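You operate a simulated robot arm through the tools that you are given. There is no shell and no other tool.

You are at the controls of a simulated robot arm. One attempt, no reset.

TASK
Put the foam pad between the crate's slots, seat the blue bracket on it, then fit both dividers.
Fine: each divider in the slot of its colour. Set down upright: what you pick out.

It is judged by the outcome, as a careful person would: the job done as asked, and still so three seconds after it is handed in. It fails if anything else is knocked over, pushed out of place, dropped, spilled or broken.

THE ROBOT
A 7-joint arm with a two-finger parallel gripper, fixed in place. Base frame: the origin is at the foot of the arm, x ahead of it, y to its left, z up; the work surface is at about z = 76.4. Readings come in cm, degrees, newtons and seconds.
With the tool pointing down near the work surface it reaches from about 44 to 92 cm from the base axis. Its first joint turns from -143.0 to 143.0 degrees. Payload 3 kg.
The tool frame sits at the grasp point between the pads (the TCP): z along the fingers, y along the line on which they close. The tips reach 3 cm beyond it. Largest opening 9.4 cm; finger width 2.8, thickness 1; the body of the gripper, 5 by 9.6 cm, starts 5.5 cm behind the TCP.
Orientation is that of the tool frame in the base frame, as a unit quaternion [x, y, z, w]. With the fingers straight down and closing along the base's y, the tool's x points along the base's -x, its y along +y and its z along -z.

THE INTERFACE
- The arm moves only by the tool play_rows. Its argument "plan" is a list that holds one entry, the list of rows, each a list of 7 numbers: the shift along the tool's x, y, z in units of 30 mm (1.0 is 30 mm), then the turn, a rotation vector about the tool's x, y, z in units of 5 degrees (1.0 is 5 degrees), then the gripper command, from -1 (shut) to 1 (fully open), values between in proportion. In form: [[[dx, dy, dz, rx, ry, rz, gripper], ...]]. A call has 1 to 20 rows; each row shifts and turns the commanded pose from where the row before left it, along the tool's axes as they then stand. A call with a number of a shift or a turn outside -1 to 1 is refused whole. Rows are played at 5 a second. More than 5 cm and 8.6 degrees between two rows, or a gripper value outside its range, and nothing of the call is played. Where a pose cannot be reached the arm comes as near as it can. A force on the tool above 40 N (or 10 N above the force at the start of the call, whichever is more), or a blocked arm, ends the call early, and 0.2 s more pass. The fingers move at their own pace (about 7.2 cm/s each) and stop on an object; they squeeze with about 26 N. The grip force told is the motor's: it shows also when the fingers shut on nothing. Time passes only in rows, and 0.2 s behind the last, so rows that do not move let the fingers close. It gives the time, the measured TCP pose, the force on the tool (base axes), the opening and the grip force at its end, in the units of the frame above (readings bear some noise), with the torque about the TCP (base axes, N m) and any sound that the robot's microphone picked up.
- Cameras (640 x 400 px; columns grow to the right, rows downward): "scene" is fixed at [5.01, 64.83, 133.44]; the picture's right is [-0.29, -0.96, 0.00], its down [-0.61, 0.19, -0.77] and it looks along [0.74, -0.23, -0.63] (base axes); focal length 313 px, centre (320, 200). "wrist" rides on the gripper at [7.6, 1.4, -10.2] in the tool frame; the picture's right is [-0.18, 0.98, 0.00], its down [-0.75, -0.14, -0.64] and it looks along [-0.63, -0.12, 0.77] (tool axes); focal length 243 px, centre (320, 200). There is no depth. A picture from a camera that has moved, and an enlarged one, comes with that camera's place and axes in the base frame and with its lens.
- get_image(camera): a new picture of that camera. The clock stands still meanwhile.
- close_up(camera, box): a new picture of the part [left, top, right, bottom] of that camera's present view, enlarged. The clock stands still meanwhile.
- finish_job(): hands the job in; it is judged then, once.

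Places have to be worked out from the pictures, the camera data and where the tool is seen. Open the gripper and draw the arm clear of the work before you hand the job in, unless the task says otherwise.

The tools are called after "Request:" as a command line: name --argument value ..., lists and objects as JSON in quotes. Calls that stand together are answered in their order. play_rows: Moves the arm, as the interface text tells. Its arguments: {"type":"object","properties":{"plan":{"type":"array"}},"required":["plan"]} The other tools are called the same way: get_image (camera) takes a picture; close_up (camera, box) takes an enlarged picture of a part of a camera's view; finish_job () hands the job in.

At the start:

```text
clock: 0.0
tool_pos: [48.16, 57.37, 105.45]
ee_rot: [0.0, 1.0, 0.0, 0.0]
contact_force: [-0.8, 0.4, 0.5]
wrist_torque: [0.0, 0.04, 0.02]
opening: 9.41
finger_force: 0.0
```

scene: 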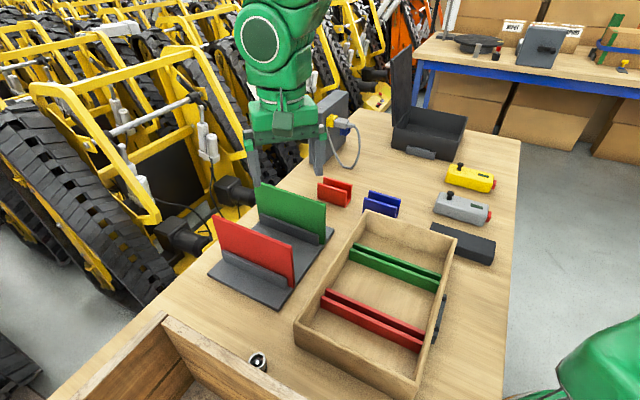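
wrist: 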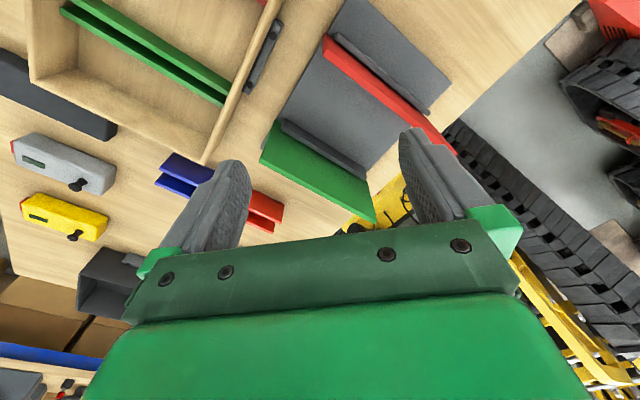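

I'll look closer at the scene first, to find the crate, slots, brackets, dividers and the foam pad.

Request:
close_up --camera "scene" --box '[200, 160, 360, 310]'

Request:
close_up --camera "scene" --box '[280, 190, 480, 400]'

Request:
close_up --camera "scene" --box '[300, 80, 520, 280]'

Request:
close_up --camera "scene" --box '[0, 260, 300, 400]'

Request:
close_up --camera "wrist" --box '[0, 0, 320, 200]'

```text
2.67 times, centred on (280, 235) of scene
camera zoom: at [5.01, 64.83, 133.44], right [-0.29, -0.96, 0.0], down [-0.61, 0.19, -0.77], along [0.74, -0.23, -0.63], focal length 834 px, centre (427, 107)
```

zoom: 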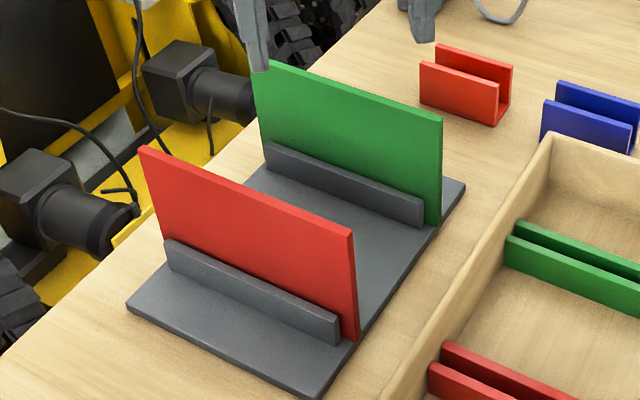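

```text
1.90 times, centred on (380, 295) of scene
camera zoom: at [5.01, 64.83, 133.44], right [-0.29, -0.96, 0.0], down [-0.61, 0.19, -0.77], along [0.74, -0.23, -0.63], focal length 596 px, centre (206, 19)
```

zoom: 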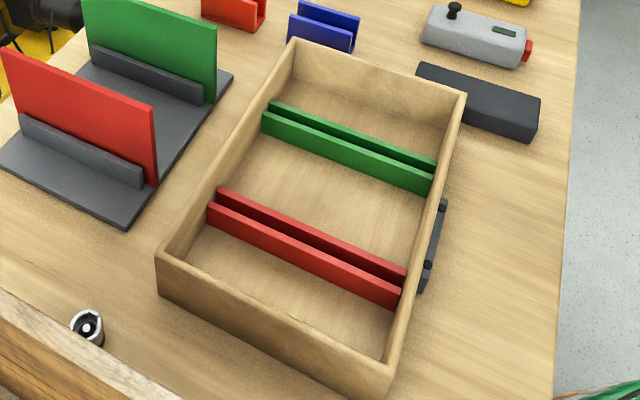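

```text
2.00 times, centred on (410, 180) of scene
camera zoom: at [5.01, 64.83, 133.44], right [-0.29, -0.96, 0.0], down [-0.61, 0.19, -0.77], along [0.74, -0.23, -0.63], focal length 626 px, centre (140, 240)
```

zoom: 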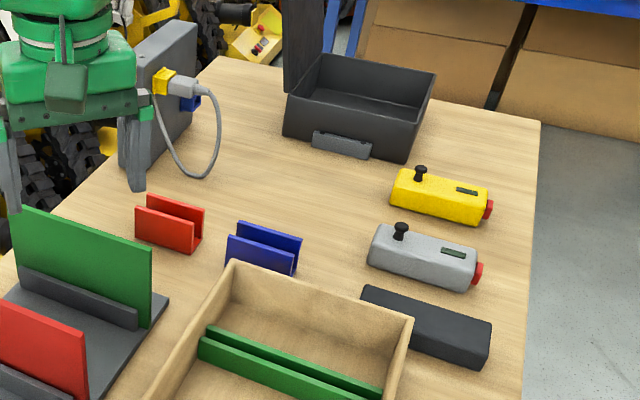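

```text
2.13 times, centred on (150, 330) of scene
camera zoom: at [5.01, 64.83, 133.44], right [-0.29, -0.96, 0.0], down [-0.61, 0.19, -0.77], along [0.74, -0.23, -0.63], focal length 667 px, centre (683, -77)
```

zoom: 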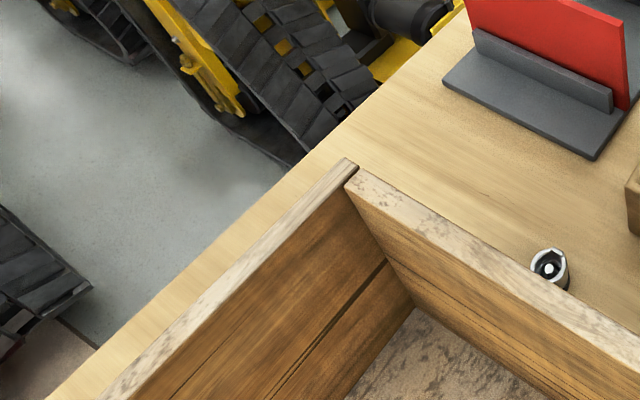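

```text
2.00 times, centred on (160, 100) of wrist
camera zoom: at [40.52, 58.82, 115.62], right [0.18, 0.98, 0.0], down [0.75, -0.14, 0.64], along [0.63, -0.12, -0.77], focal length 485 px, centre (640, 400)
```

zoom: 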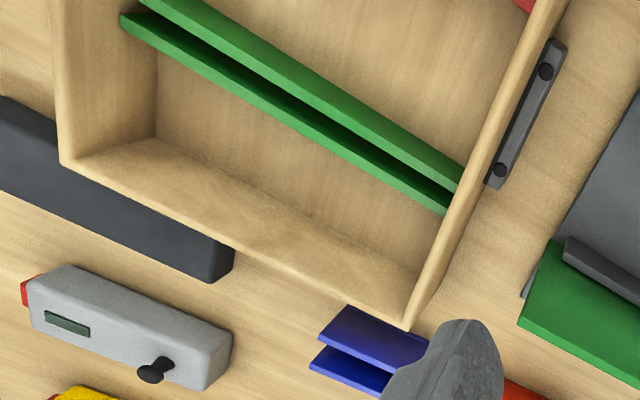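

The dark block beside the crate is likely the foam pad; I'll zoom in on it, the case, and the small parts before moving.

Request:
close_up --camera "scene" --box '[410, 200, 510, 280]'

Request:
close_up --camera "scene" --box '[300, 160, 420, 235]'

Request:
close_up --camera "scene" --box '[380, 90, 500, 170]'

Request:
close_up --camera "wrist" --box '[240, 0, 480, 150]'

Request:
close_up --camera "wrist" --box '[140, 130, 320, 240]'

Request:
close_up --camera "wrist" --box '[0, 20, 180, 140]'

```text
5.00 times, centred on (460, 240) of scene
camera zoom: at [5.01, 64.83, 133.44], right [-0.29, -0.96, 0.0], down [-0.61, 0.19, -0.77], along [0.74, -0.23, -0.63], focal length 1564 px, centre (-380, 0)
```

zoom: 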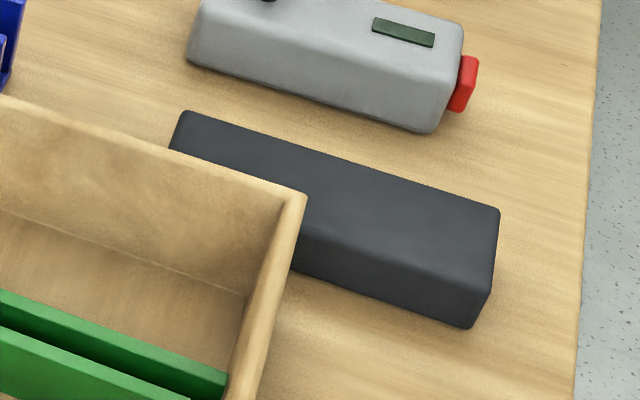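

```text
5.33 times, centred on (360, 198) of scene
camera zoom: at [5.01, 64.83, 133.44], right [-0.29, -0.96, 0.0], down [-0.61, 0.19, -0.77], along [0.74, -0.23, -0.63], focal length 1668 px, centre (107, 213)
```

zoom: 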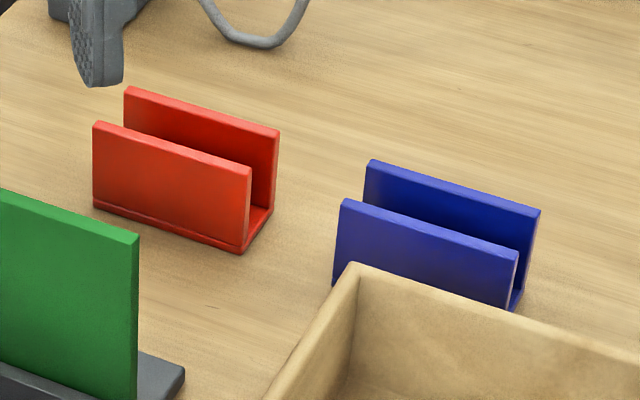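

```text
5.00 times, centred on (440, 130) of scene
camera zoom: at [5.01, 64.83, 133.44], right [-0.29, -0.96, 0.0], down [-0.61, 0.19, -0.77], along [0.74, -0.23, -0.63], focal length 1564 px, centre (-280, 550)
```

zoom: 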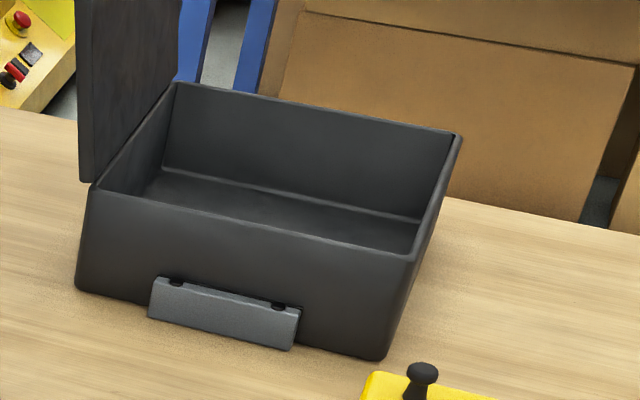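

```text
2.67 times, centred on (360, 75) of wrist
camera zoom: at [40.52, 58.82, 115.62], right [0.18, 0.98, 0.0], down [0.75, -0.14, 0.64], along [0.63, -0.12, -0.77], focal length 647 px, centre (213, 533)
```

zoom: 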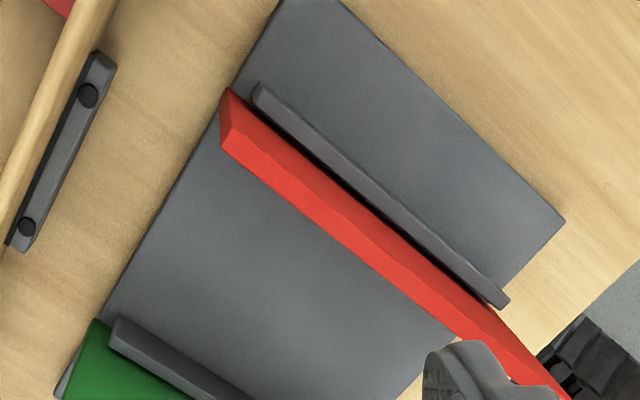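

```text
3.56 times, centred on (230, 185) of wrist
camera zoom: at [40.52, 58.82, 115.62], right [0.18, 0.98, 0.0], down [0.75, -0.14, 0.64], along [0.63, -0.12, -0.77], focal length 863 px, centre (640, 253)
```

zoom: 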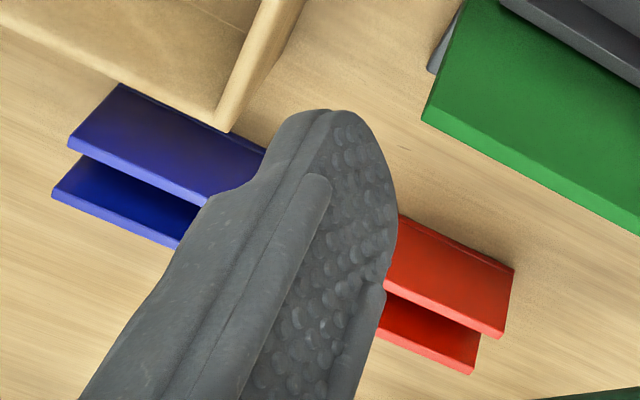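

```text
3.33 times, centred on (90, 80) of wrist
camera zoom: at [40.52, 58.82, 115.62], right [0.18, 0.98, 0.0], down [0.75, -0.14, 0.64], along [0.63, -0.12, -0.77], focal length 809 px, centre (1087, 600)
```

zoom: 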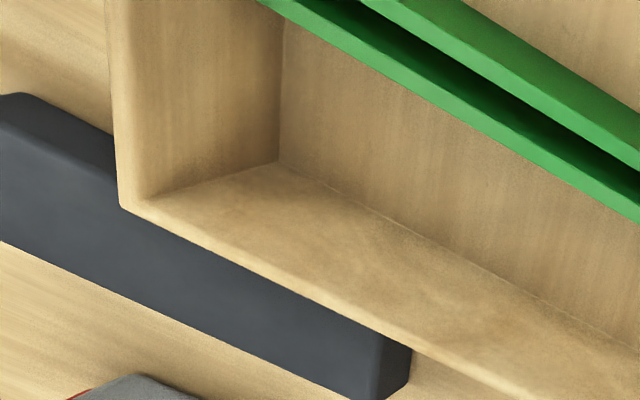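

The dark block (about 14.5 × 5 × 3.4 cm at roughly (44.5, 17.5)) is the foam pad; crate, rack and parts lie at about 45° to the base axes. I turn the tool by 45° in place so its closing line runs along the crate's long side, then check.

Request:
play_rows --plan '[[[0, 0, 0, 0, 0, -1, 1], [0, 0, 0, 0, 0, -1, 1], [0, 0, 0, 0, 0, -1, 1], [0, 0, 0, 0, 0, -1, 1], [0, 0, 0, 0, 0, -1, 1], [0, 0, 0, 0, 0, -1, 1], [0, 0, 0, 0, 0, -1, 1], [0, 0, 0, 0, 0, -1, 1], [0, 0, 0, 0, 0, -1, 1], [0, 0, 0, 0, 0, 0, 1]]]'

```text
clock: 2.2
tool_pos: [48.16, 57.32, 105.59]
ee_rot: [-0.384, 0.923, 0.0, 0.0]
contact_force: [0.2, 1.0, 0.1]
wrist_torque: [-0.02, 0.0, 0.0]
opening: 9.38
finger_force: 0.0
```

The turn landed at exactly 45°. Now I move back over the crate's near side at this height to look down on it.

Request:
play_rows --plan '[[[0.913, -0.171, 0, 0, 0, 0, 1], [0.913, -0.171, 0, 0, 0, 0, 1], [0.913, -0.171, 0, 0, 0, 0, 1], [0.913, -0.171, 0, 0, 0, 0, 1], [0.913, -0.171, 0, 0, 0, 0, 1], [0.913, -0.171, 0, 0, 0, 0, 1], [0.913, -0.171, 0, 0, 0, 0, 1], [0.913, -0.171, 0, 0, 0, 0, 1], [0.913, -0.171, 0, 0, 0, 0, 1], [0, 0, 0, 0, 0, 0, 1]]]'

Request:
get_image --camera "wrist"

Request:
get_image --camera "scene"

```text
clock: 4.4
tool_pos: [34.0, 36.65, 105.46]
ee_rot: [-0.382, 0.924, 0.001, 0.0]
contact_force: [-1.3, -0.5, -0.3]
wrist_torque: [0.0, -0.03, 0.03]
opening: 9.4
finger_force: 0.0
```

```text
taken
camera wrist: at [27.49, 32.29, 115.71], right [-0.57, 0.82, 0.0], down [0.63, 0.43, 0.64], along [0.53, 0.36, -0.77], focal length 243 px, centre (320, 200)
```

wrist: 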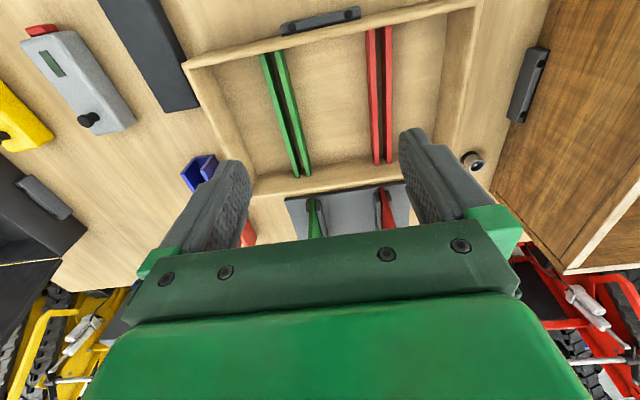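

```text
taken
```

scene: 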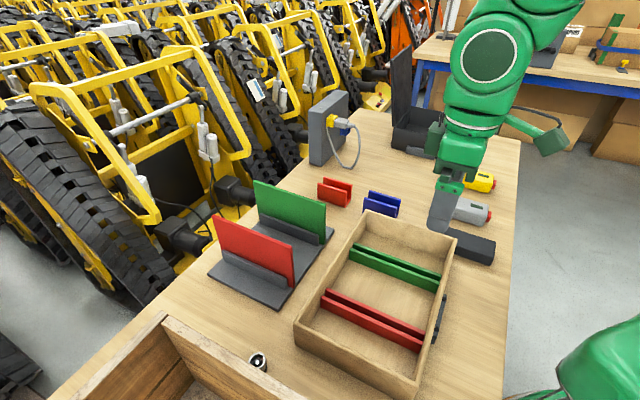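

A good top view of the crate; I'll enlarge the slots and the pad to measure them.

Request:
close_up --camera "wrist" --box '[180, 0, 480, 190]'

Request:
close_up --camera "wrist" --box '[80, 0, 280, 125]'

Request:
close_up --camera "wrist" --box '[160, 120, 440, 260]'

```text
2.11 times, centred on (330, 95) of wrist
camera zoom: at [27.49, 32.29, 115.71], right [-0.57, 0.82, 0.0], down [0.63, 0.43, 0.64], along [0.53, 0.36, -0.77], focal length 511 px, centre (299, 421)
```

zoom: 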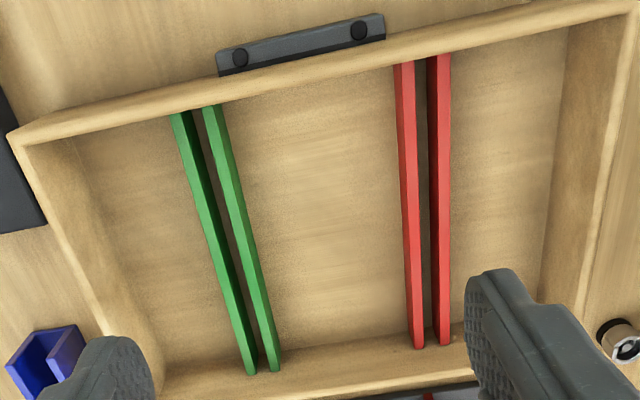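

```text
3.20 times, centred on (180, 62) of wrist
camera zoom: at [27.49, 32.29, 115.71], right [-0.57, 0.82, 0.0], down [0.63, 0.43, 0.64], along [0.53, 0.36, -0.77], focal length 776 px, centre (768, 640)
```

zoom: 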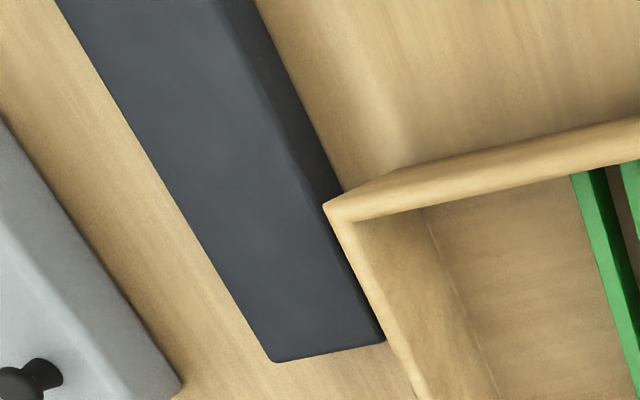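

```text
2.29 times, centred on (300, 190) of wrist
camera zoom: at [27.49, 32.29, 115.71], right [-0.57, 0.82, 0.0], down [0.63, 0.43, 0.64], along [0.53, 0.36, -0.77], focal length 555 px, centre (366, 223)
```

zoom: 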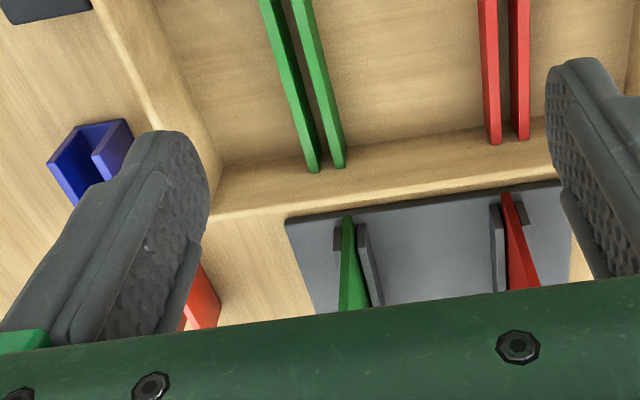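

I take tighter enlargements to measure the slot widths, the rails and the divider thickness.

Request:
close_up --camera "wrist" --box '[250, 10, 410, 110]'

Request:
close_up --camera "wrist" --box '[250, 100, 410, 200]'

Request:
close_up --camera "scene" --box '[300, 260, 400, 323]'

Request:
close_up --camera "scene" --box '[340, 200, 470, 282]'

Request:
close_up --camera "scene" --box '[205, 200, 345, 290]'

```text
4.00 times, centred on (330, 60) of wrist
camera zoom: at [27.49, 32.29, 115.71], right [-0.57, 0.82, 0.0], down [0.63, 0.43, 0.64], along [0.53, 0.36, -0.77], focal length 970 px, centre (280, 760)
```

zoom: 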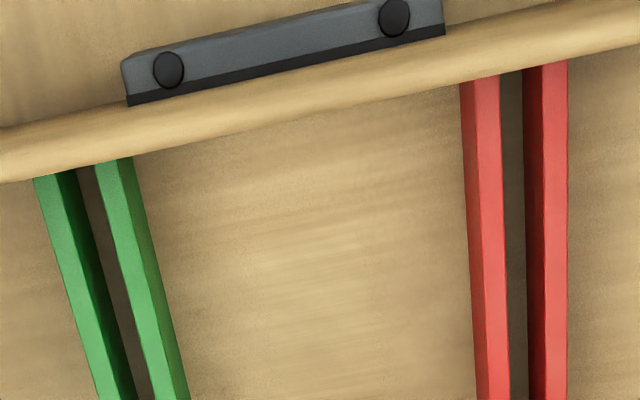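

```text
4.00 times, centred on (330, 150) of wrist
camera zoom: at [27.49, 32.29, 115.71], right [-0.57, 0.82, 0.0], down [0.63, 0.43, 0.64], along [0.53, 0.36, -0.77], focal length 970 px, centre (280, 400)
```

zoom: 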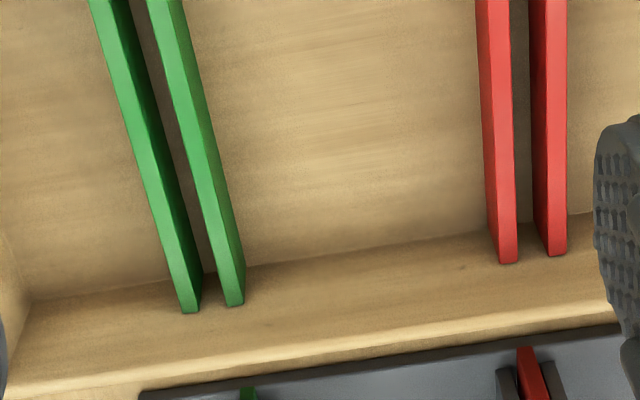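

```text
6.35 times, centred on (350, 292) of scene
camera zoom: at [5.01, 64.83, 133.44], right [-0.29, -0.96, 0.0], down [-0.61, 0.19, -0.77], along [0.74, -0.23, -0.63], focal length 1986 px, centre (130, -381)
```

zoom: 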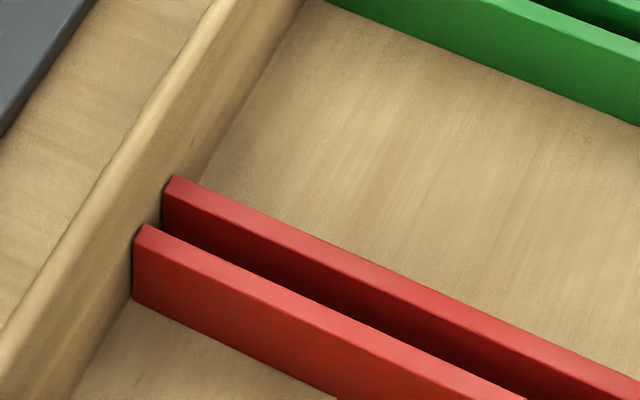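

```text
4.88 times, centred on (405, 241) of scene
camera zoom: at [5.01, 64.83, 133.44], right [-0.29, -0.96, 0.0], down [-0.61, 0.19, -0.77], along [0.74, -0.23, -0.63], focal length 1526 px, centre (-95, -0)
```

zoom: 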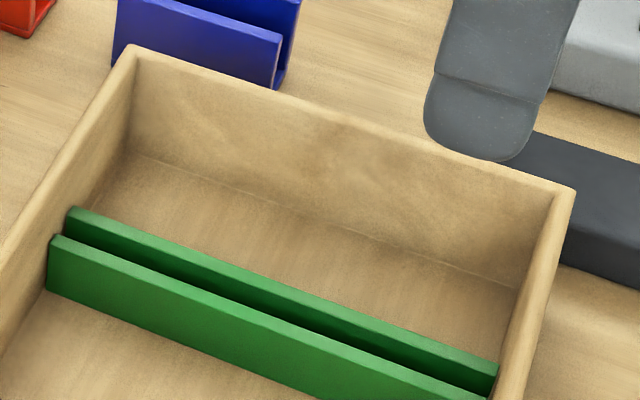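

```text
4.44 times, centred on (275, 245) of scene
camera zoom: at [5.01, 64.83, 133.44], right [-0.29, -0.96, 0.0], down [-0.61, 0.19, -0.77], along [0.74, -0.23, -0.63], focal length 1390 px, centre (520, 0)
```

zoom: 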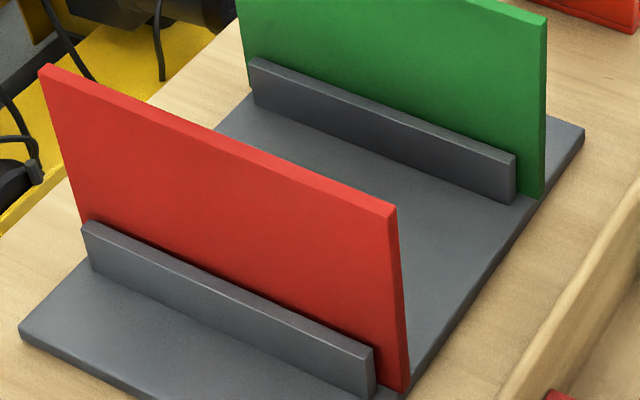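

The slots look about 1.1–1.2 cm wide with rails about 1 cm thick; the pad lies beyond the crate's far end. I move above the pad at about z=95 to see it between the fingers.

Request:
play_rows --plan '[[[0.255, -0.873, 0.4375, 0, 0, 0, 1], [0.255, -0.873, 0.4375, 0, 0, 0, 1], [0.255, -0.873, 0.4375, 0, 0, 0, 1], [0.255, -0.873, 0.4375, 0, 0, 0, 1], [0.255, -0.873, 0.4375, 0, 0, 0, 1], [0.255, -0.873, 0.4375, 0, 0, 0, 1], [0.255, -0.873, 0.4375, 0, 0, 0, 1], [0.255, -0.873, 0.4375, 0, 0, 0, 1], [0, 0, 0, 0, 0, 0, 1], [0, 0, 0, 0, 0, 0, 1]]]'

Request:
get_image --camera "wrist"

Request:
get_image --camera "scene"

```text
clock: 6.6
tool_pos: [44.48, 17.67, 95.1]
ee_rot: [-0.383, 0.924, 0.0, 0.0]
contact_force: [1.1, 0.5, 0.8]
wrist_torque: [0.0, -0.03, -0.01]
opening: 9.38
finger_force: 0.0
```

```text
taken
camera wrist: at [38.04, 13.11, 105.32], right [-0.57, 0.82, 0.0], down [0.63, 0.43, 0.64], along [0.53, 0.36, -0.77], focal length 243 px, centre (320, 200)
```

wrist: 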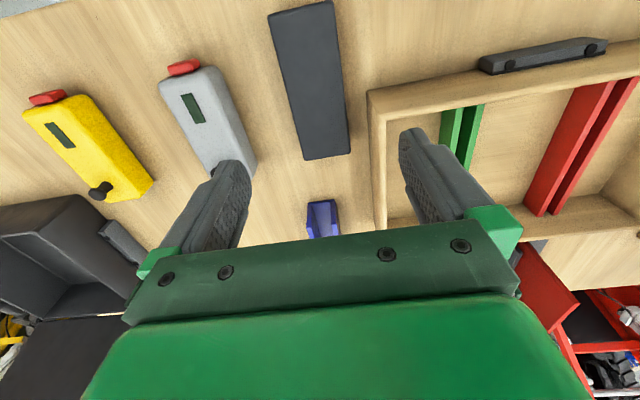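

```text
taken
```

scene: 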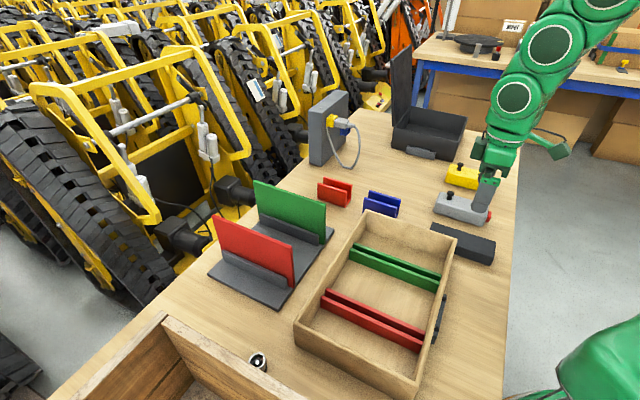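

Request:
close_up --camera "wrist" --box '[240, 0, 400, 180]'

Request:
close_up --camera "wrist" --box '[280, 180, 380, 245]'

```text
2.22 times, centred on (320, 90) of wrist
camera zoom: at [38.04, 13.11, 105.32], right [-0.57, 0.82, 0.0], down [0.63, 0.43, 0.64], along [0.53, 0.36, -0.77], focal length 539 px, centre (320, 444)
```

zoom: 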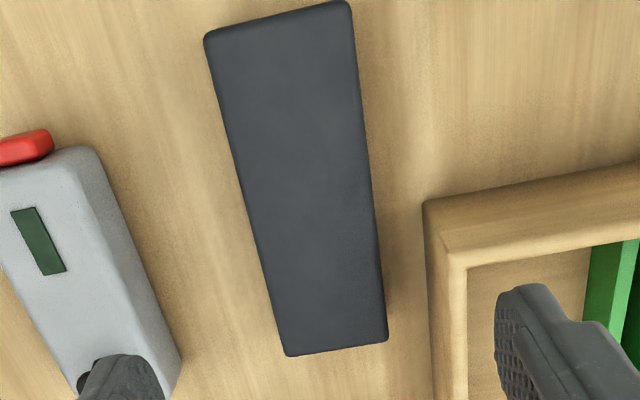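

```text
6.15 times, centred on (330, 212) of wrist
camera zoom: at [38.04, 13.11, 105.32], right [-0.57, 0.82, 0.0], down [0.63, 0.43, 0.64], along [0.53, 0.36, -0.77], focal length 1493 px, centre (258, 123)
```

zoom: 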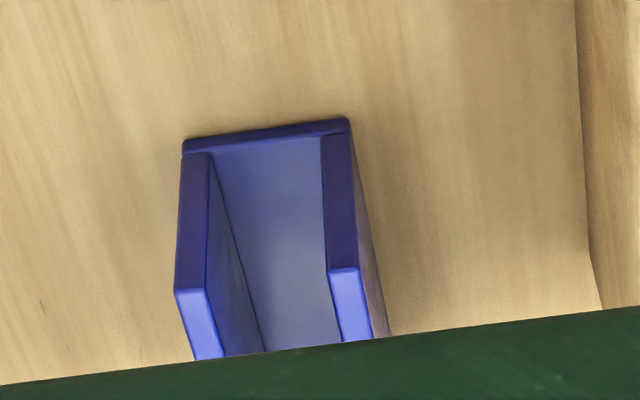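

From the wrist view: pad centre is about (44.8, 17.3), width about 5.6 cm, with a 2.6 cm gap to the crate wall. I close the fingers to about 7.4 cm, shift 0.45 cm away from the crate and descend to z≈83 to check.

Request:
play_rows --plan '[[[0, -0.15, 0, 0, 0, 0, 0.574], [0, 0, 0.8, 0, 0, 0, 0.574], [0, 0, 0.8, 0, 0, 0, 0.574], [0, 0, 0.8, 0, 0, 0, 0.574], [0, 0, 0.8, 0, 0, 0, 0.574], [0, 0, 0.8, 0, 0, 0, 0.574], [0, 0, 0, 0, 0, 0, 0.574], [0, 0, 0, 0, 0, 0, 0.574]]]'

Request:
get_image --camera "wrist"

Request:
close_up --camera "scene" --box '[400, 160, 520, 280]'

```text
clock: 8.4
tool_pos: [44.85, 17.19, 83.13]
ee_rot: [-0.383, 0.924, 0.0, 0.0]
contact_force: [-0.8, -0.2, -0.7]
wrist_torque: [0.0, 0.0, -0.01]
opening: 7.4
finger_force: 0.2
```

```text
taken
camera wrist: at [38.39, 12.81, 93.24], right [-0.57, 0.82, 0.0], down [0.63, 0.43, 0.64], along [0.53, 0.36, -0.77], focal length 243 px, centre (320, 200)
```

wrist: 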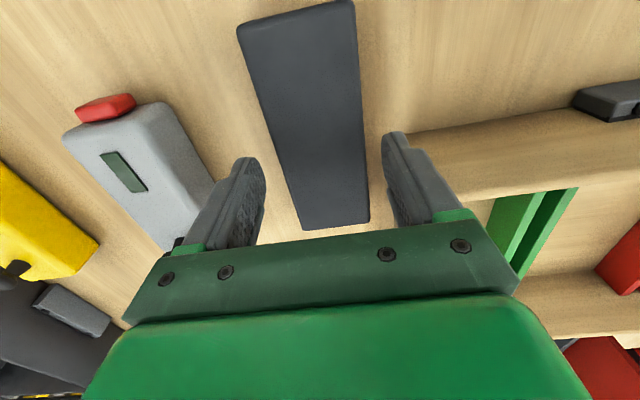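

```text
3.33 times, centred on (460, 220) of scene
camera zoom: at [5.01, 64.83, 133.44], right [-0.29, -0.96, 0.0], down [-0.61, 0.19, -0.77], along [0.74, -0.23, -0.63], focal length 1042 px, centre (-147, 133)
```

zoom: 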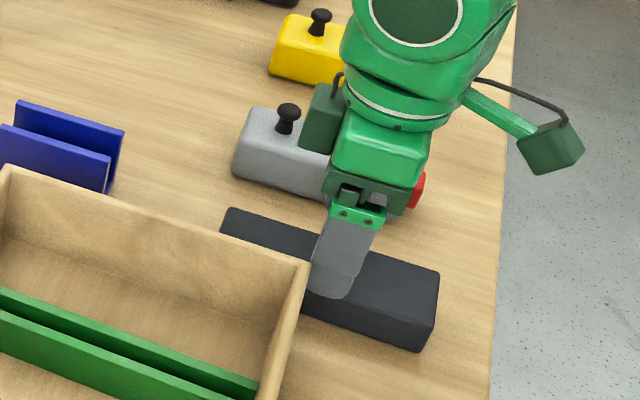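

The pad sits centred between the fingers. I descend to z≈80 (tips about 0.6 cm above the table) and close.

Request:
play_rows --plan '[[[0, 0, 0.5, 0, 0, 0, 0.574], [0, 0, 0.5, 0, 0, 0, 0.574], [0, 0, 0, 0, 0, 0, 0.574], [0, 0, 0, 0, 0, 0, 0.2], [0, 0, 0, 0, 0, 0, -0.3], [0, 0, 0, 0, 0, 0, -1], [0, 0, 0, 0, 0, 0, -1], [0, 0, 0, 0, 0, 0, -1], [0, 0, 0, 0, 0, 0, -1]]]'

Request:
get_image --camera "wrist"

```text
clock: 10.4
tool_pos: [44.63, 17.11, 79.97]
ee_rot: [-0.382, 0.924, 0.0, 0.001]
contact_force: [1.2, -0.4, 3.8]
wrist_torque: [0.03, -0.07, -0.03]
opening: 5.89
finger_force: 26.2
```

```text
taken
camera wrist: at [38.34, 12.79, 90.24], right [-0.57, 0.82, 0.0], down [0.63, 0.43, 0.64], along [0.53, 0.36, -0.77], focal length 243 px, centre (320, 200)
```

wrist: 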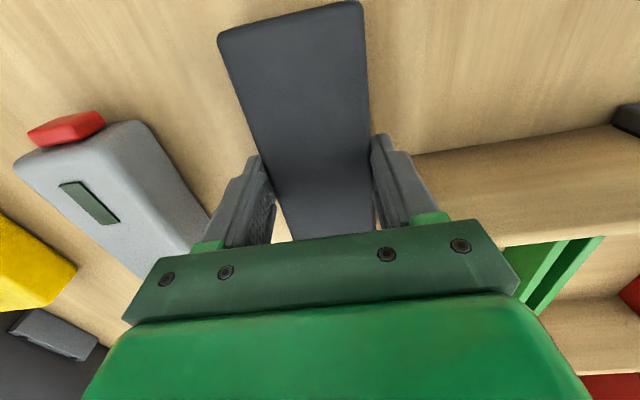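

The pad is gripped at 5.9 cm width. I lift it to z≈92 and check that it is held.

Request:
play_rows --plan '[[[0, 0, -0.3, 0, 0, 0, -1], [0, 0, -0.7, 0, 0, 0, -1], [0, 0, -0.8, 0, 0, 0, -1], [0, 0, -0.8, 0, 0, 0, -1], [0, 0, -0.8, 0, 0, 0, -1], [0, 0, -0.6, 0, 0, 0, -1], [0, 0, 0, 0, 0, 0, -1]]]'

Request:
get_image --camera "wrist"

Request:
close_up --camera "scene" --box '[400, 140, 520, 280]'

```text
clock: 12.0
tool_pos: [44.72, 17.23, 92.03]
ee_rot: [-0.382, 0.924, 0.0, -0.001]
contact_force: [-0.3, -1.0, -0.8]
wrist_torque: [0.01, -0.02, -0.01]
opening: 5.87
finger_force: 25.7
```

```text
taken
camera wrist: at [38.33, 12.85, 102.2], right [-0.57, 0.82, 0.0], down [0.63, 0.43, 0.64], along [0.53, 0.36, -0.77], focal length 243 px, centre (320, 200)
```

wrist: 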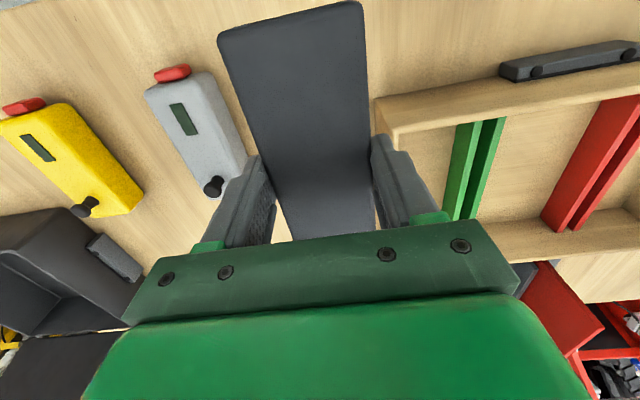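

```text
2.86 times, centred on (460, 210) of scene
camera zoom: at [5.01, 64.83, 133.44], right [-0.29, -0.96, 0.0], down [-0.61, 0.19, -0.77], along [0.74, -0.23, -0.63], focal length 894 px, centre (-80, 171)
```

zoom: 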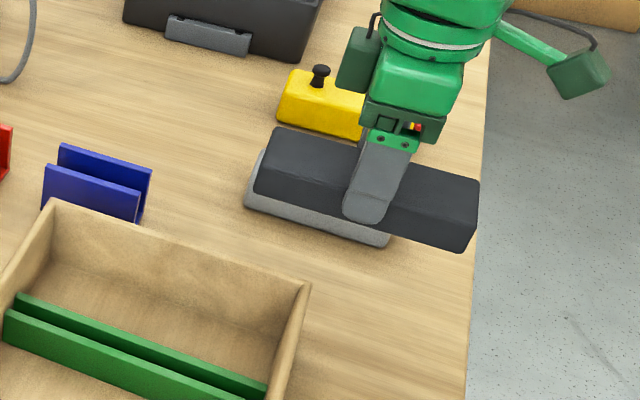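

The pad is held level. I carry it at z≈92 to above the middle between the two slots, about (37.2, 41.4).

Request:
play_rows --plan '[[[-0.4367, 0.831, 0, 0, 0, 0, -1], [-0.4367, 0.831, 0, 0, 0, 0, -1], [-0.4367, 0.831, 0, 0, 0, 0, -1], [-0.4367, 0.831, 0, 0, 0, 0, -1], [-0.4367, 0.831, 0, 0, 0, 0, -1], [-0.4367, 0.831, 0, 0, 0, 0, -1], [-0.4367, 0.831, 0, 0, 0, 0, -1], [-0.4367, 0.831, 0, 0, 0, 0, -1], [-0.4367, 0.831, 0, 0, 0, 0, -1], [0, 0, 0, 0, 0, 0, -1], [0, 0, 0, 0, 0, 0, -1]]]'

Request:
get_image --camera "wrist"

Request:
close_up --camera "scene" --box '[270, 150, 480, 400]'

```text
clock: 14.4
tool_pos: [37.19, 41.24, 92.04]
ee_rot: [-0.383, 0.924, -0.001, 0.0]
contact_force: [-0.3, 0.1, -1.0]
wrist_torque: [0.03, 0.02, -0.02]
opening: 5.89
finger_force: 25.9
```

```text
taken
camera wrist: at [30.83, 36.94, 102.18], right [-0.57, 0.82, 0.0], down [0.63, 0.43, 0.64], along [0.53, 0.36, -0.77], focal length 243 px, centre (320, 200)
```

wrist: 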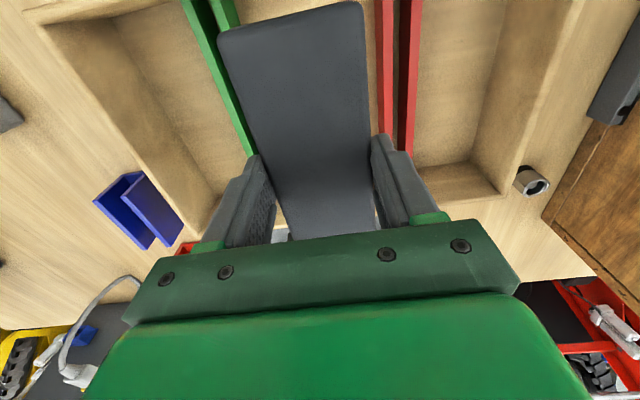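

```text
1.60 times, centred on (375, 275) of scene
camera zoom: at [5.01, 64.83, 133.44], right [-0.29, -0.96, 0.0], down [-0.61, 0.19, -0.77], along [0.74, -0.23, -0.63], focal length 500 px, centre (232, 80)
```

zoom: 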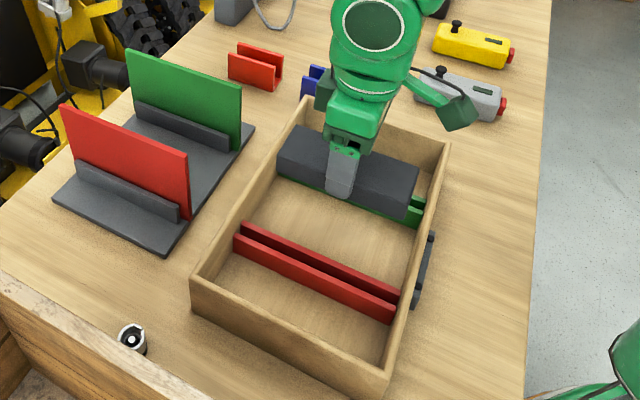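

I enlarge the wrist view to check the pad's alignment against both slot rails before lowering.

Request:
close_up --camera "wrist" --box '[170, 0, 450, 175]'

```text
2.29 times, centred on (310, 88) of wrist
camera zoom: at [30.83, 36.94, 102.18], right [-0.57, 0.82, 0.0], down [0.63, 0.43, 0.64], along [0.53, 0.36, -0.77], focal length 555 px, centre (343, 457)
```

zoom: 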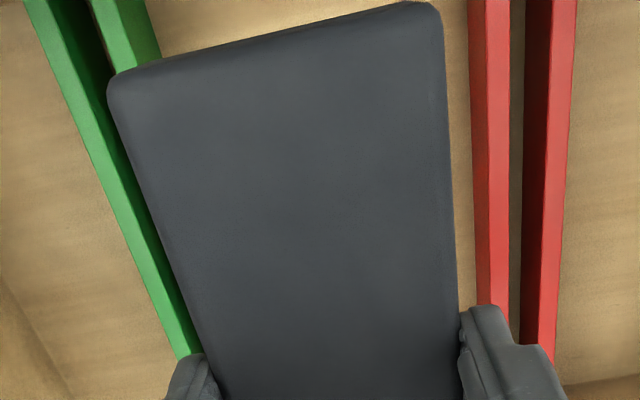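

The pad lies nearly midway between the rails (midline u≈-3.1, pad at -2.9, so 2 mm off). I make that small correction and lower to z≈82.

Request:
play_rows --plan '[[[-0.03, 0.07, 0.3, 0, 0, 0, -1], [0, 0, 0.8, 0, 0, 0, -1], [0, 0, 0.8, 0, 0, 0, -1], [0, 0, 0.8, 0, 0, 0, -1], [0, 0, 0.6, 0, 0, 0, -1], [0, 0, 0, 0, 0, 0, -1]]]'

Request:
get_image --camera "wrist"

Request:
close_up --camera "scene" --box '[290, 180, 470, 400]'

```text
clock: 15.8
tool_pos: [37.12, 41.66, 82.24]
ee_rot: [-0.383, 0.924, 0.0, 0.0]
contact_force: [0.4, 0.6, -0.9]
wrist_torque: [-0.01, 0.02, 0.01]
opening: 5.89
finger_force: 25.6
```

```text
taken
camera wrist: at [30.75, 37.21, 92.3], right [-0.57, 0.82, 0.0], down [0.63, 0.43, 0.64], along [0.53, 0.36, -0.77], focal length 243 px, centre (320, 200)
```

wrist: 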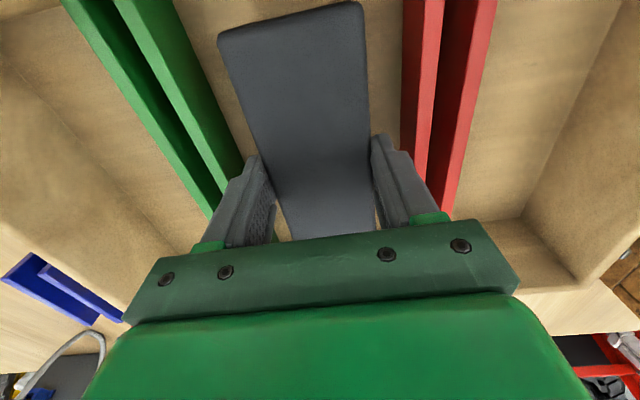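

```text
1.82 times, centred on (380, 290) of scene
camera zoom: at [5.01, 64.83, 133.44], right [-0.29, -0.96, 0.0], down [-0.61, 0.19, -0.77], along [0.74, -0.23, -0.63], focal length 569 px, centre (211, 36)
```

zoom: 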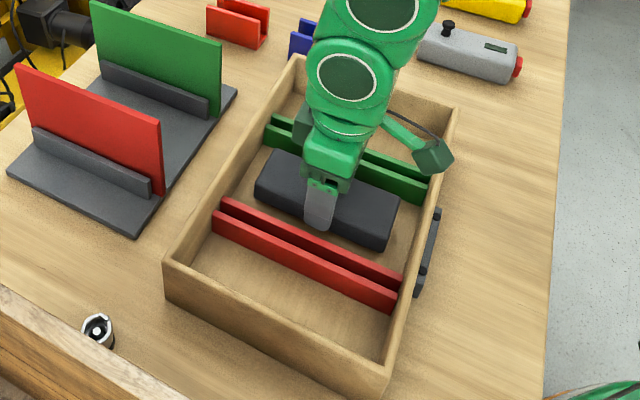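

Pad and fingers are clear of both slots. I lower in 2 mm steps until the pad touches the crate floor.

Request:
play_rows --plan '[[[0, 0, 0.1, 0, 0, 0, -1], [0, 0, 0.1, 0, 0, 0, -1], [0, 0, 0.07, 0, 0, 0, -1], [0, 0, 0.07, 0, 0, 0, -1], [0, 0, 0, 0, 0, 0, -1]]]'

```text
clock: 17.0
tool_pos: [37.25, 41.75, 81.06]
ee_rot: [-0.382, 0.924, 0.0, 0.0]
contact_force: [-0.2, 0.5, -0.2]
wrist_torque: [0.01, -0.02, 0.0]
opening: 5.87
finger_force: 26.5
```

No contact yet at z=81.06. I keep lowering in 1.5 mm steps.

Request:
play_rows --plan '[[[0, 0, 0.05, 0, 0, 0, -1], [0, 0, 0.05, 0, 0, 0, -1], [0, 0, 0, 0, 0, 0, -1]]]'

Request:
close_up --camera "scene" --box '[320, 240, 440, 320]'

```text
clock: 17.6
tool_pos: [37.12, 41.58, 81.09]
ee_rot: [-0.383, 0.924, 0.0, 0.001]
contact_force: [-3.4, -6.1, 11.5]
wrist_torque: [-0.25, 0.08, -0.04]
opening: 5.88
finger_force: 25.8
stopped in row 3: the force on the tool passed its limit at 45 N (the readings are from after the stop); the commanded pose is now the measured one
```

```text
5.00 times, centred on (380, 280) of scene
camera zoom: at [5.01, 64.83, 133.44], right [-0.29, -0.96, 0.0], down [-0.61, 0.19, -0.77], along [0.74, -0.23, -0.63], focal length 1564 px, centre (20, -200)
```

zoom: 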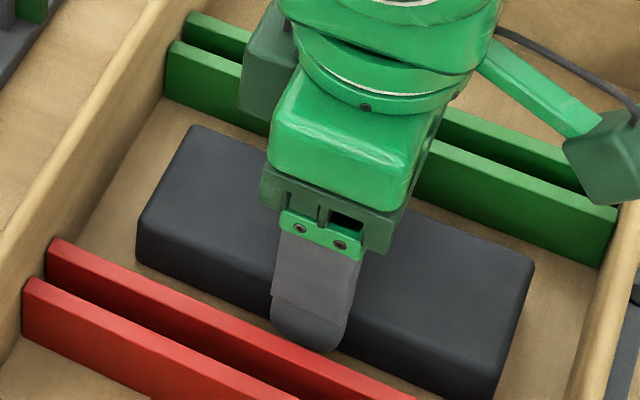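

The pad is down on the crate floor, midway between the slots. I open to about 7 cm only (the rails are close) and rise straight up.

Request:
play_rows --plan '[[[0, 0, 0, 0, 0, 0, 0.3], [0, 0, 0, 0, 0, 0, 0.48], [0, 0, 0, 0, 0, 0, 0.48], [0, 0, 0, 0, 0, 0, 0.48]]]'

Request:
get_image --camera "wrist"

```text
clock: 18.6
tool_pos: [37.17, 41.64, 80.85]
ee_rot: [-0.383, 0.924, 0.001, 0.0]
contact_force: [-0.5, 0.6, -0.1]
wrist_torque: [-0.02, -0.01, -0.03]
opening: 6.94
finger_force: 0.0
```

```text
taken
camera wrist: at [30.75, 37.23, 91.07], right [-0.57, 0.82, 0.0], down [0.63, 0.43, 0.64], along [0.53, 0.36, -0.77], focal length 243 px, centre (320, 200)
```

wrist: 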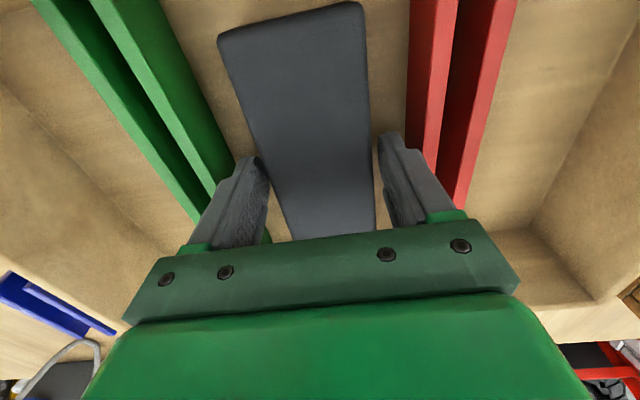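

The pad stays in place and the fingers are free. I rise 12 cm and move above the blue bracket, which I put at about (61.3, 30.3), 4.3 cm wide and 5 cm tall.

Request:
play_rows --plan '[[[0, 0, -0.3, 0, 0, 0, 0.48], [0, 0, -0.8, 0, 0, 0, 0.48], [0, 0, -0.9, 0, 0, 0, 0.48], [0, 0, -1, 0, 0, 0, 0.48], [0, 0, -1, 0, 0, 0, 0.48], [-0.3013, -0.836, 0, 0, 0, 0, 0.48], [-0.3013, -0.836, 0, 0, 0, 0, 0.48], [-0.3013, -0.836, 0, 0, 0, 0, 0.48], [-0.3013, -0.836, 0, 0, 0, 0, 0.48], [-0.3013, -0.836, 0, 0, 0, 0, 0.48], [-0.3013, -0.836, 0, 0, 0, 0, 0.48], [-0.3013, -0.836, 0, 0, 0, 0, 0.48], [-0.3013, -0.836, 0, 0, 0, 0, 0.48], [-0.3013, -0.836, 0, 0, 0, 0, 0.48], [-0.3013, -0.836, 0, 0, 0, 0, 0.48], [0, 0, 0, 0, 0, 0, 0.48], [0, 0, 0, 0, 0, 0, 0.48]]]'

Request:
get_image --camera "wrist"

Request:
get_image --camera "scene"

```text
clock: 22.2
tool_pos: [61.25, 30.19, 92.79]
ee_rot: [-0.383, 0.924, 0.001, 0.001]
contact_force: [0.6, 0.1, -0.4]
wrist_torque: [0.01, -0.03, -0.02]
opening: 6.96
finger_force: 0.1
```

```text
taken
camera wrist: at [54.83, 25.8, 103.08], right [-0.57, 0.82, 0.0], down [0.63, 0.43, 0.64], along [0.53, 0.36, -0.77], focal length 243 px, centre (320, 200)
```

wrist: 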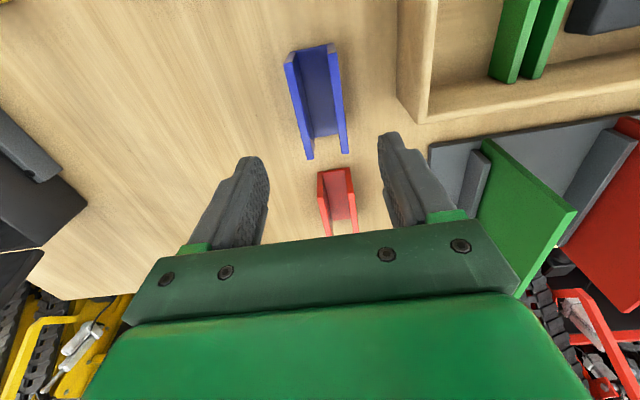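

```text
taken
```

scene: 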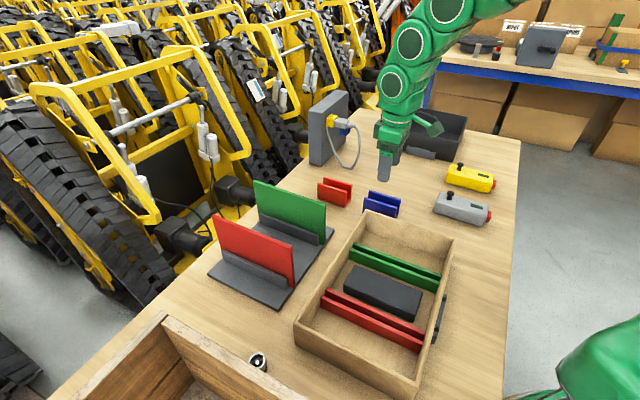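

The pad sits well between the slots. Now I enlarge the bracket between the fingers.

Request:
close_up --camera "wrist" --box '[250, 20, 410, 180]'

Request:
close_up --camera "scene" --box '[330, 240, 440, 320]'

```text
2.50 times, centred on (330, 100) of wrist
camera zoom: at [54.83, 25.8, 103.08], right [-0.57, 0.82, 0.0], down [0.63, 0.43, 0.64], along [0.53, 0.36, -0.77], focal length 606 px, centre (295, 450)
```

zoom: 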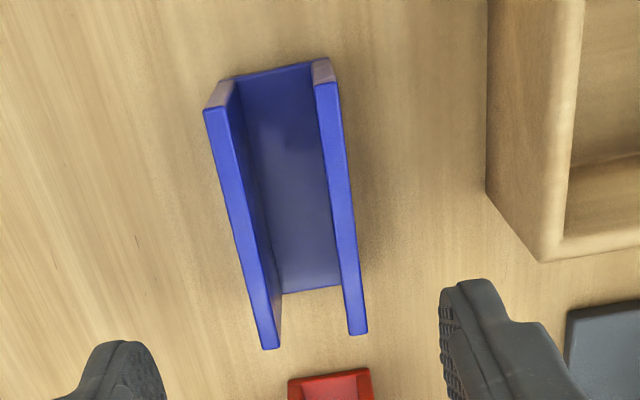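

```text
5.00 times, centred on (385, 280) of scene
camera zoom: at [5.01, 64.83, 133.44], right [-0.29, -0.96, 0.0], down [-0.61, 0.19, -0.77], along [0.74, -0.23, -0.63], focal length 1564 px, centre (-5, -200)
```

zoom: 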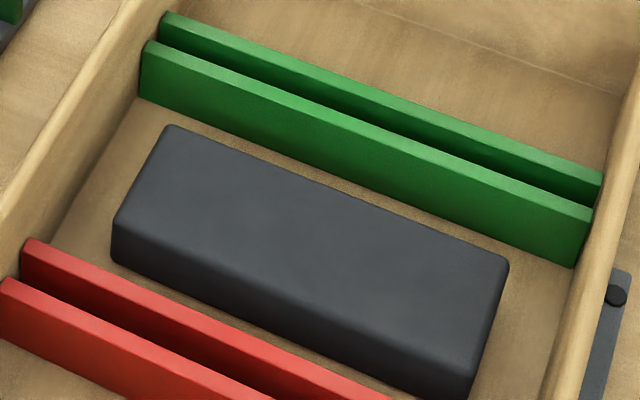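

The bracket centre is under the TCP within 0.2 cm (u 21.98 vs 21.96). I descend to z≈80.5 and close on its outer walls.

Request:
play_rows --plan '[[[0, 0, 0.9, 0, 0, 0, 0.48], [0, 0, 0.9, 0, 0, 0, 0.48], [0, 0, 0.9, 0, 0, 0, 0.48], [0, 0, 0.9, 0, 0, 0, 0.48], [0, 0, 0.3, 0, 0, 0, 0.48], [0, 0, 0.2, 0, 0, 0, 0.48], [0, 0, 0, 0, 0, 0, 0.48], [0, 0, 0, 0, 0, 0, 0.1], [0, 0, 0, 0, 0, 0, -0.3], [0, 0, 0, 0, 0, 0, -1], [0, 0, 0, 0, 0, 0, -1], [0, 0, 0, 0, 0, 0, -1]]]'

Request:
get_image --camera "wrist"

```text
clock: 24.8
tool_pos: [61.16, 30.29, 80.67]
ee_rot: [-0.383, 0.924, 0.0, -0.001]
contact_force: [-0.2, -1.1, -0.2]
wrist_torque: [-0.03, -0.01, -0.01]
opening: 4.83
finger_force: 26.4
```

```text
taken
camera wrist: at [54.83, 25.86, 90.72], right [-0.57, 0.82, 0.0], down [0.63, 0.43, 0.64], along [0.53, 0.36, -0.77], focal length 243 px, centre (320, 200)
```

wrist: 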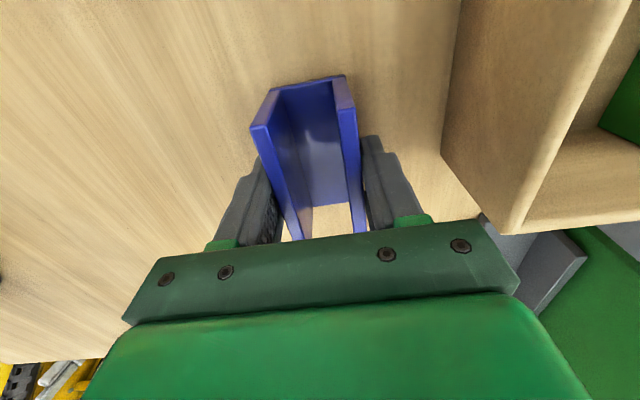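

Gripped at 4.83 cm with full grip force. I lift it to z≈93 and check it hangs level.

Request:
play_rows --plan '[[[0, 0, -0.2, 0, 0, 0, -1], [0, 0, -0.5, 0, 0, 0, -1], [0, 0, -0.8, 0, 0, 0, -1], [0, 0, -0.9, 0, 0, 0, -1], [0, 0, -0.9, 0, 0, 0, -1], [0, 0, -0.8, 0, 0, 0, -1], [0, 0, 0, 0, 0, 0, -1]]]'

Request:
get_image --camera "wrist"

Request:
close_up --camera "scene" --box '[330, 100, 450, 240]'

```text
clock: 26.4
tool_pos: [61.34, 30.06, 92.8]
ee_rot: [-0.383, 0.924, 0.0, -0.001]
contact_force: [-0.3, 0.3, -3.2]
wrist_torque: [-0.02, 0.0, -0.01]
opening: 4.83
finger_force: 25.7
```

```text
taken
camera wrist: at [54.91, 25.72, 103.02], right [-0.57, 0.82, 0.0], down [0.63, 0.43, 0.64], along [0.53, 0.36, -0.77], focal length 243 px, centre (320, 200)
```

wrist: 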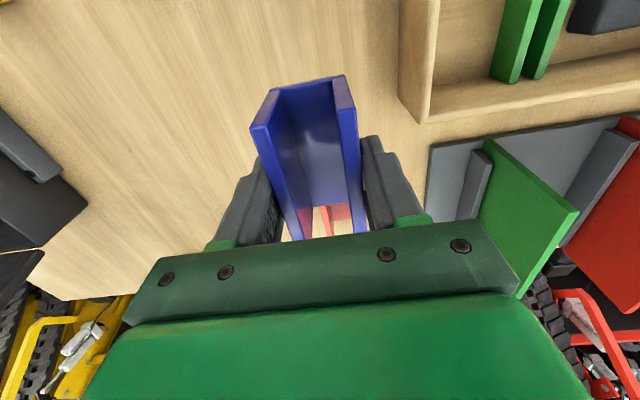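

```text
2.86 times, centred on (390, 170) of scene
camera zoom: at [5.01, 64.83, 133.44], right [-0.29, -0.96, 0.0], down [-0.61, 0.19, -0.77], along [0.74, -0.23, -0.63], focal length 894 px, centre (120, 286)
```

zoom: 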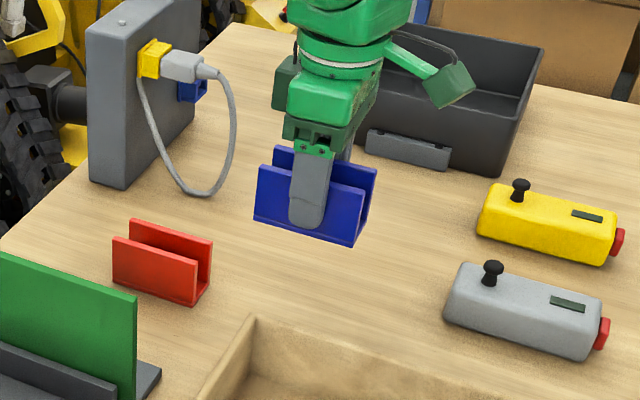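

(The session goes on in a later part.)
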